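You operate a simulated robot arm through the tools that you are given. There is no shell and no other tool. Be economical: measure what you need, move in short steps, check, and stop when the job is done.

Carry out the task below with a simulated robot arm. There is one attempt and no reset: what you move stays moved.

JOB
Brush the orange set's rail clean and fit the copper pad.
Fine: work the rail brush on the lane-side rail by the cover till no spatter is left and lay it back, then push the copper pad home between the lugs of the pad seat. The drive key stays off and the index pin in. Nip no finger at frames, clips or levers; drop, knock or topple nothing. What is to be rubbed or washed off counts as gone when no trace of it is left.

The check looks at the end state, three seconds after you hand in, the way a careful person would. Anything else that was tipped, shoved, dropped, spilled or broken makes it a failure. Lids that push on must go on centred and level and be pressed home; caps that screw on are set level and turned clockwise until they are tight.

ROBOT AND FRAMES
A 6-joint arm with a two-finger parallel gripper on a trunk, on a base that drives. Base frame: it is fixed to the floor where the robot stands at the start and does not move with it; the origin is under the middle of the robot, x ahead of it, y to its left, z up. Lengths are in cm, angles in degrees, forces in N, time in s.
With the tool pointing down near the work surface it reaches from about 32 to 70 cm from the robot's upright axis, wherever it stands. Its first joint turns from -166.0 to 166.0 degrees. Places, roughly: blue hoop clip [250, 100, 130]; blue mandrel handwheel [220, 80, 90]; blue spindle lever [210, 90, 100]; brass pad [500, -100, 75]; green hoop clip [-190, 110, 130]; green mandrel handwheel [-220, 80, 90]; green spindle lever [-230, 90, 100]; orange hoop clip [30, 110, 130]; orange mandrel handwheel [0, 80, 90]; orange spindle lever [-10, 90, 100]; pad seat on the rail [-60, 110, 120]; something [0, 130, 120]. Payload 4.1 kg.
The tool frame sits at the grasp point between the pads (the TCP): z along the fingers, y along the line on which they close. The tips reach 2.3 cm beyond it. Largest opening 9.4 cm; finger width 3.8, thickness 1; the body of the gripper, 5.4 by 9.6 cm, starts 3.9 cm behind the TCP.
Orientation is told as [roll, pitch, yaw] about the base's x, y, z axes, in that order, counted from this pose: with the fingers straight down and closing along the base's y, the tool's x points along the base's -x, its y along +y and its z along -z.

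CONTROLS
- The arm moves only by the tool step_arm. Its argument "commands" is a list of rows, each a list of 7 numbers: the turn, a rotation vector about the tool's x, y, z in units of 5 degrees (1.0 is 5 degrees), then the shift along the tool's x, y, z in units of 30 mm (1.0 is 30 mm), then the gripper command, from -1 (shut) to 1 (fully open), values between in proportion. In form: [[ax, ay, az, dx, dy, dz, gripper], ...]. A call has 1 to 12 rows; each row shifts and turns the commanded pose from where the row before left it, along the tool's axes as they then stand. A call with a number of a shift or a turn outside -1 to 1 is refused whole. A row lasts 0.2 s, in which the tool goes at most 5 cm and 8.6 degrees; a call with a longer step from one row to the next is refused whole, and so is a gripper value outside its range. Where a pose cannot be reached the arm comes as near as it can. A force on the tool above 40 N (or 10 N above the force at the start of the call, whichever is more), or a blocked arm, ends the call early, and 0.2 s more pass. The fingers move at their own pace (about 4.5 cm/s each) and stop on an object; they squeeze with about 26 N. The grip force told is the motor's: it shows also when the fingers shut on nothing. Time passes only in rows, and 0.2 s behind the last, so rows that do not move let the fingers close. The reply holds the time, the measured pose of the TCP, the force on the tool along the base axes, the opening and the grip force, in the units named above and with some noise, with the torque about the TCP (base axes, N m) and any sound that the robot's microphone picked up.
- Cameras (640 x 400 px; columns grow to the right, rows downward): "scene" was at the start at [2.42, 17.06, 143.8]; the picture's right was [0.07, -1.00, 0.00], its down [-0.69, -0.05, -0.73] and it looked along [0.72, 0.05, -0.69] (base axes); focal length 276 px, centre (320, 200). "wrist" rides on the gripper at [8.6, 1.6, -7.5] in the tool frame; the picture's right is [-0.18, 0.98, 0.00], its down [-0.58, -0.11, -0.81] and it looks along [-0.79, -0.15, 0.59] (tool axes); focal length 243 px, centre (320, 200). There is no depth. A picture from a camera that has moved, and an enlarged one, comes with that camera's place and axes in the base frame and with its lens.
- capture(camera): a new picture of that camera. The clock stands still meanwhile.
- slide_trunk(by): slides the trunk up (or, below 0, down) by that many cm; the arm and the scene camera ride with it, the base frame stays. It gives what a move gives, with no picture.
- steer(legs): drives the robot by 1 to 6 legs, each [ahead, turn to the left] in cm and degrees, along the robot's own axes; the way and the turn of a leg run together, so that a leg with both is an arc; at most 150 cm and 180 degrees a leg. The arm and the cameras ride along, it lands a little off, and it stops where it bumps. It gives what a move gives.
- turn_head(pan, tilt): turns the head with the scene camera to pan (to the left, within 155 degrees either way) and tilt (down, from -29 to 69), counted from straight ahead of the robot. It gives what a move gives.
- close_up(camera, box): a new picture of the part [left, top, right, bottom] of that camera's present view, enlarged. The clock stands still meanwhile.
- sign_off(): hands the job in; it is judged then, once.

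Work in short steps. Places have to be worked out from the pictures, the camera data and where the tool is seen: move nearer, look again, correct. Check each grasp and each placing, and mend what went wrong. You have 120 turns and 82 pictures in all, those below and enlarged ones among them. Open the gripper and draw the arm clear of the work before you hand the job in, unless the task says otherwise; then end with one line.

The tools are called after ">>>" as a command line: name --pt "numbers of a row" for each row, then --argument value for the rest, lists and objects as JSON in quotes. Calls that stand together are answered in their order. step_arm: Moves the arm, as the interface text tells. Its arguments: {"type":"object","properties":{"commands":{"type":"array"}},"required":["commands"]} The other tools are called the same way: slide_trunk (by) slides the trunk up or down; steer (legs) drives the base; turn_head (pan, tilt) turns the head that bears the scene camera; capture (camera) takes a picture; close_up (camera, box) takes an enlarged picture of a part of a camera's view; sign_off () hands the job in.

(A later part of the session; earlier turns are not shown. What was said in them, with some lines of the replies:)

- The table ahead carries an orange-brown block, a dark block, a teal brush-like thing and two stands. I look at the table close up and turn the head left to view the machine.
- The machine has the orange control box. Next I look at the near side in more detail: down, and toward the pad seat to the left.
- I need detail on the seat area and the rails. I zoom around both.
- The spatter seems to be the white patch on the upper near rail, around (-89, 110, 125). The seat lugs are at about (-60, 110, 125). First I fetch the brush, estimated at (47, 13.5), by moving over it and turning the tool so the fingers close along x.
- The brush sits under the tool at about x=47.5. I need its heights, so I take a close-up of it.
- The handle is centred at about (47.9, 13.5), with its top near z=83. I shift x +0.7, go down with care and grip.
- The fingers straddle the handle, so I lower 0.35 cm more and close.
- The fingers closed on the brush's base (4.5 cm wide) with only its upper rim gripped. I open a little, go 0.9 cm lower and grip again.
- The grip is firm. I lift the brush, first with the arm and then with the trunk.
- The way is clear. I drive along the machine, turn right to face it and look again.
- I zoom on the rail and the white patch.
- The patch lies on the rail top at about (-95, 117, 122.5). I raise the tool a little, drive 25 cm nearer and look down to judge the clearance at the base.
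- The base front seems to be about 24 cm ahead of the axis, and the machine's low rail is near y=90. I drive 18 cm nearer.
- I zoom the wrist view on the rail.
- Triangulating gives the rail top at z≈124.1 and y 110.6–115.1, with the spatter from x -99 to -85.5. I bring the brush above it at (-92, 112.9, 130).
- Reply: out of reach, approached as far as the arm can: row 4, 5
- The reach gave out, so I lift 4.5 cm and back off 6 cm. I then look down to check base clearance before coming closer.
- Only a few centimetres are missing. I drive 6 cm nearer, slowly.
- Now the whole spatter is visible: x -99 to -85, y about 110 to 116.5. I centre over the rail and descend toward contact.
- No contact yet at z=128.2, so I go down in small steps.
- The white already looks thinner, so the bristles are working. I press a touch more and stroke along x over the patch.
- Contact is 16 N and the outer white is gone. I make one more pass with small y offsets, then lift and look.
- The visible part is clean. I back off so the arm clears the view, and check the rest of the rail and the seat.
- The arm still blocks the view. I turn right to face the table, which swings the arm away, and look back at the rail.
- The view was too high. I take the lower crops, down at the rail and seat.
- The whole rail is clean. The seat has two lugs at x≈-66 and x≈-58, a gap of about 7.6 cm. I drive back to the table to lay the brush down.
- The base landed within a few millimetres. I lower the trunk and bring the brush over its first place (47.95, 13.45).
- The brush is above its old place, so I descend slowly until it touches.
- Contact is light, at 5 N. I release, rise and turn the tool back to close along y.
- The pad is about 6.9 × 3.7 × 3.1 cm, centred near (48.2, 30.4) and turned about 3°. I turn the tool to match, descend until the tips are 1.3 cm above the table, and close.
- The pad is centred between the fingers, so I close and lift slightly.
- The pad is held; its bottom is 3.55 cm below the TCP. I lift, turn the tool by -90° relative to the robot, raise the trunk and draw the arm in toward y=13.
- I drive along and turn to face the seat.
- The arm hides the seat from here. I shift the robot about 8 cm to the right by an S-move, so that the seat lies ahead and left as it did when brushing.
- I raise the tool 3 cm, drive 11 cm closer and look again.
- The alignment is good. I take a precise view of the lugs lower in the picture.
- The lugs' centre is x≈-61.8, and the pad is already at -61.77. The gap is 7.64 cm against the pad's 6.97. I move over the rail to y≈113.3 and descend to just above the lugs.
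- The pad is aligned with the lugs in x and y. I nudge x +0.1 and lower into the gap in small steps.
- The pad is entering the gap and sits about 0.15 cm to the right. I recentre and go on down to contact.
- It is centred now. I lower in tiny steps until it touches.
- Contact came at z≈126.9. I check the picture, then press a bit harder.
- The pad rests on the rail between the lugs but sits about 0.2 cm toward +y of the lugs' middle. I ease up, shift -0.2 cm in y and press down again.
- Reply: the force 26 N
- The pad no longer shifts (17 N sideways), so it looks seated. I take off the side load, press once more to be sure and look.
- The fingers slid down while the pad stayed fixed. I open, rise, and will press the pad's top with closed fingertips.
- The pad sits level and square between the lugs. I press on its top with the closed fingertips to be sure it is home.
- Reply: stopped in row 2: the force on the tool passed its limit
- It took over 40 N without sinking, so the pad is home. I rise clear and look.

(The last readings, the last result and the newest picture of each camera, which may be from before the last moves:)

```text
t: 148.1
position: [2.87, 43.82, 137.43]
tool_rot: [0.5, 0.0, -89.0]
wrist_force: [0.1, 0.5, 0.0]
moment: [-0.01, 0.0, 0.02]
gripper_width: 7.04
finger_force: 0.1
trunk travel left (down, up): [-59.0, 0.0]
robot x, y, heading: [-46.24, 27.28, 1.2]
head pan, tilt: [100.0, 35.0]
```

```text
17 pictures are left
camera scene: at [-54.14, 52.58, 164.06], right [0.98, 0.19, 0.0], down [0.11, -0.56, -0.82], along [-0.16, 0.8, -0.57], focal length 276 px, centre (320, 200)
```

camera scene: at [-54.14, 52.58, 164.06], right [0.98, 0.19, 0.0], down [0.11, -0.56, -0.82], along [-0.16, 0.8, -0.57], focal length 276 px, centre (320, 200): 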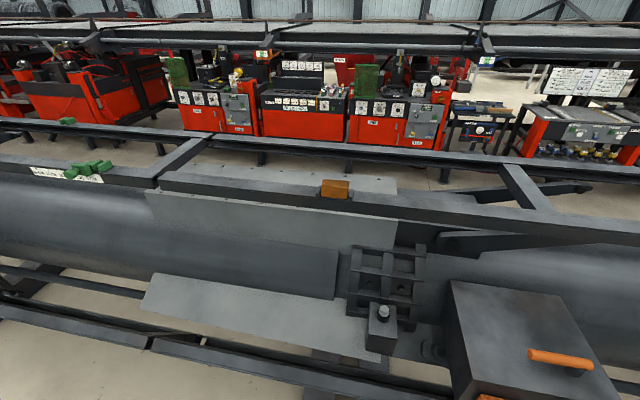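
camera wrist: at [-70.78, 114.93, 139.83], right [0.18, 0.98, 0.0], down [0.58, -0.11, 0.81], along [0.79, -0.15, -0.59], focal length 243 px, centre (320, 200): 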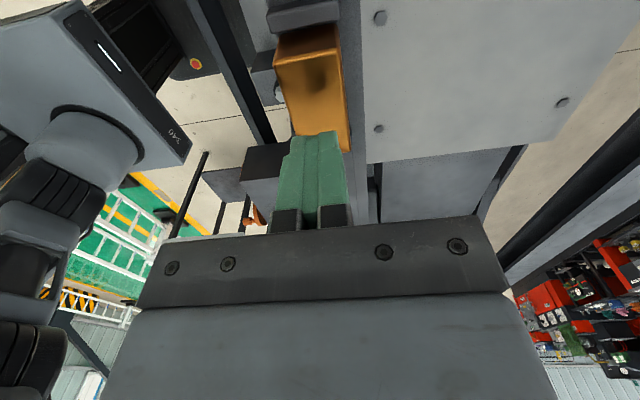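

I zoom on the pad and on the brushed rail for a last check, then view the table.

>>> close_up --camera "scene" --box '[295, 165, 375, 215]'

>>> close_up --camera "scene" --box '[150, 150, 310, 250]'

>>> turn_head --pan -5 --tilt 35

>>> capture --camera "scene"

```text
8.00 times, centred on (335, 190) of scene
camera zoom: at [-54.14, 52.58, 164.06], right [0.98, 0.19, 0.0], down [0.11, -0.56, -0.82], along [-0.16, 0.8, -0.57], focal length 2204 px, centre (200, 280)
```

zoom: 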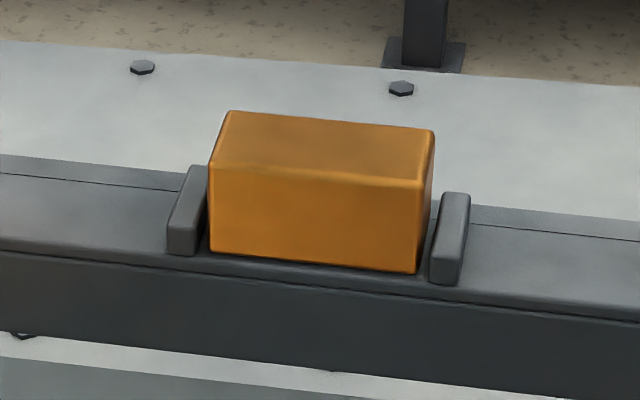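

```text
4.00 times, centred on (230, 200) of scene
camera zoom: at [-54.14, 52.58, 164.06], right [0.98, 0.19, 0.0], down [0.11, -0.56, -0.82], along [-0.16, 0.8, -0.57], focal length 1102 px, centre (680, 200)
```

zoom: 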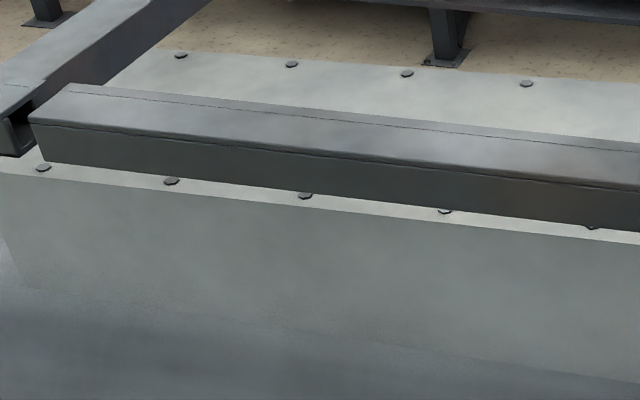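

```text
t: 150.0
position: [2.89, 43.83, 137.41]
tool_rot: [0.6, 0.1, -89.0]
wrist_force: [1.1, 0.0, 0.1]
moment: [0.0, -0.02, 0.01]
gripper_width: 7.06
finger_force: 0.0
trunk travel left (down, up): [-59.0, 0.0]
robot x, y, heading: [-46.66, 27.46, 1.2]
head pan, tilt: [-5.0, 35.0]
```

```text
14 pictures are left
camera scene: at [-43.68, 43.32, 164.06], right [-0.07, -1.0, 0.0], down [-0.57, 0.04, -0.82], along [0.82, -0.06, -0.57], focal length 276 px, centre (320, 200)
```

scene: 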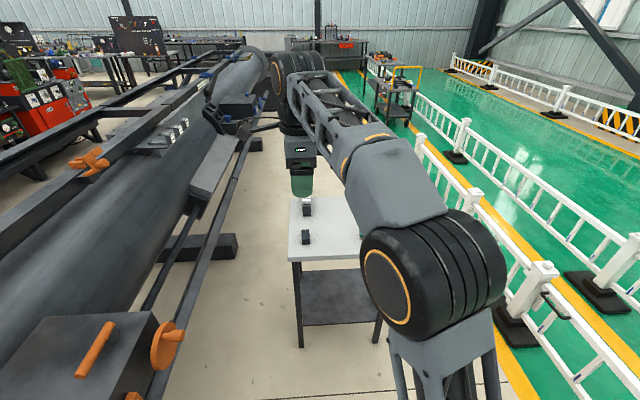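

The pad is square and home between the lugs, the rail shows no spatter, and the brush was seen standing at its place on the table. The gripper is open and clear, so I hand in.

>>> sign_off

```text
The job is handed in.
```

The orange set's rail is brushed clean with no spatter visible, the brush is back at its place on the table, and the copper pad is pressed home between the seat lugs.
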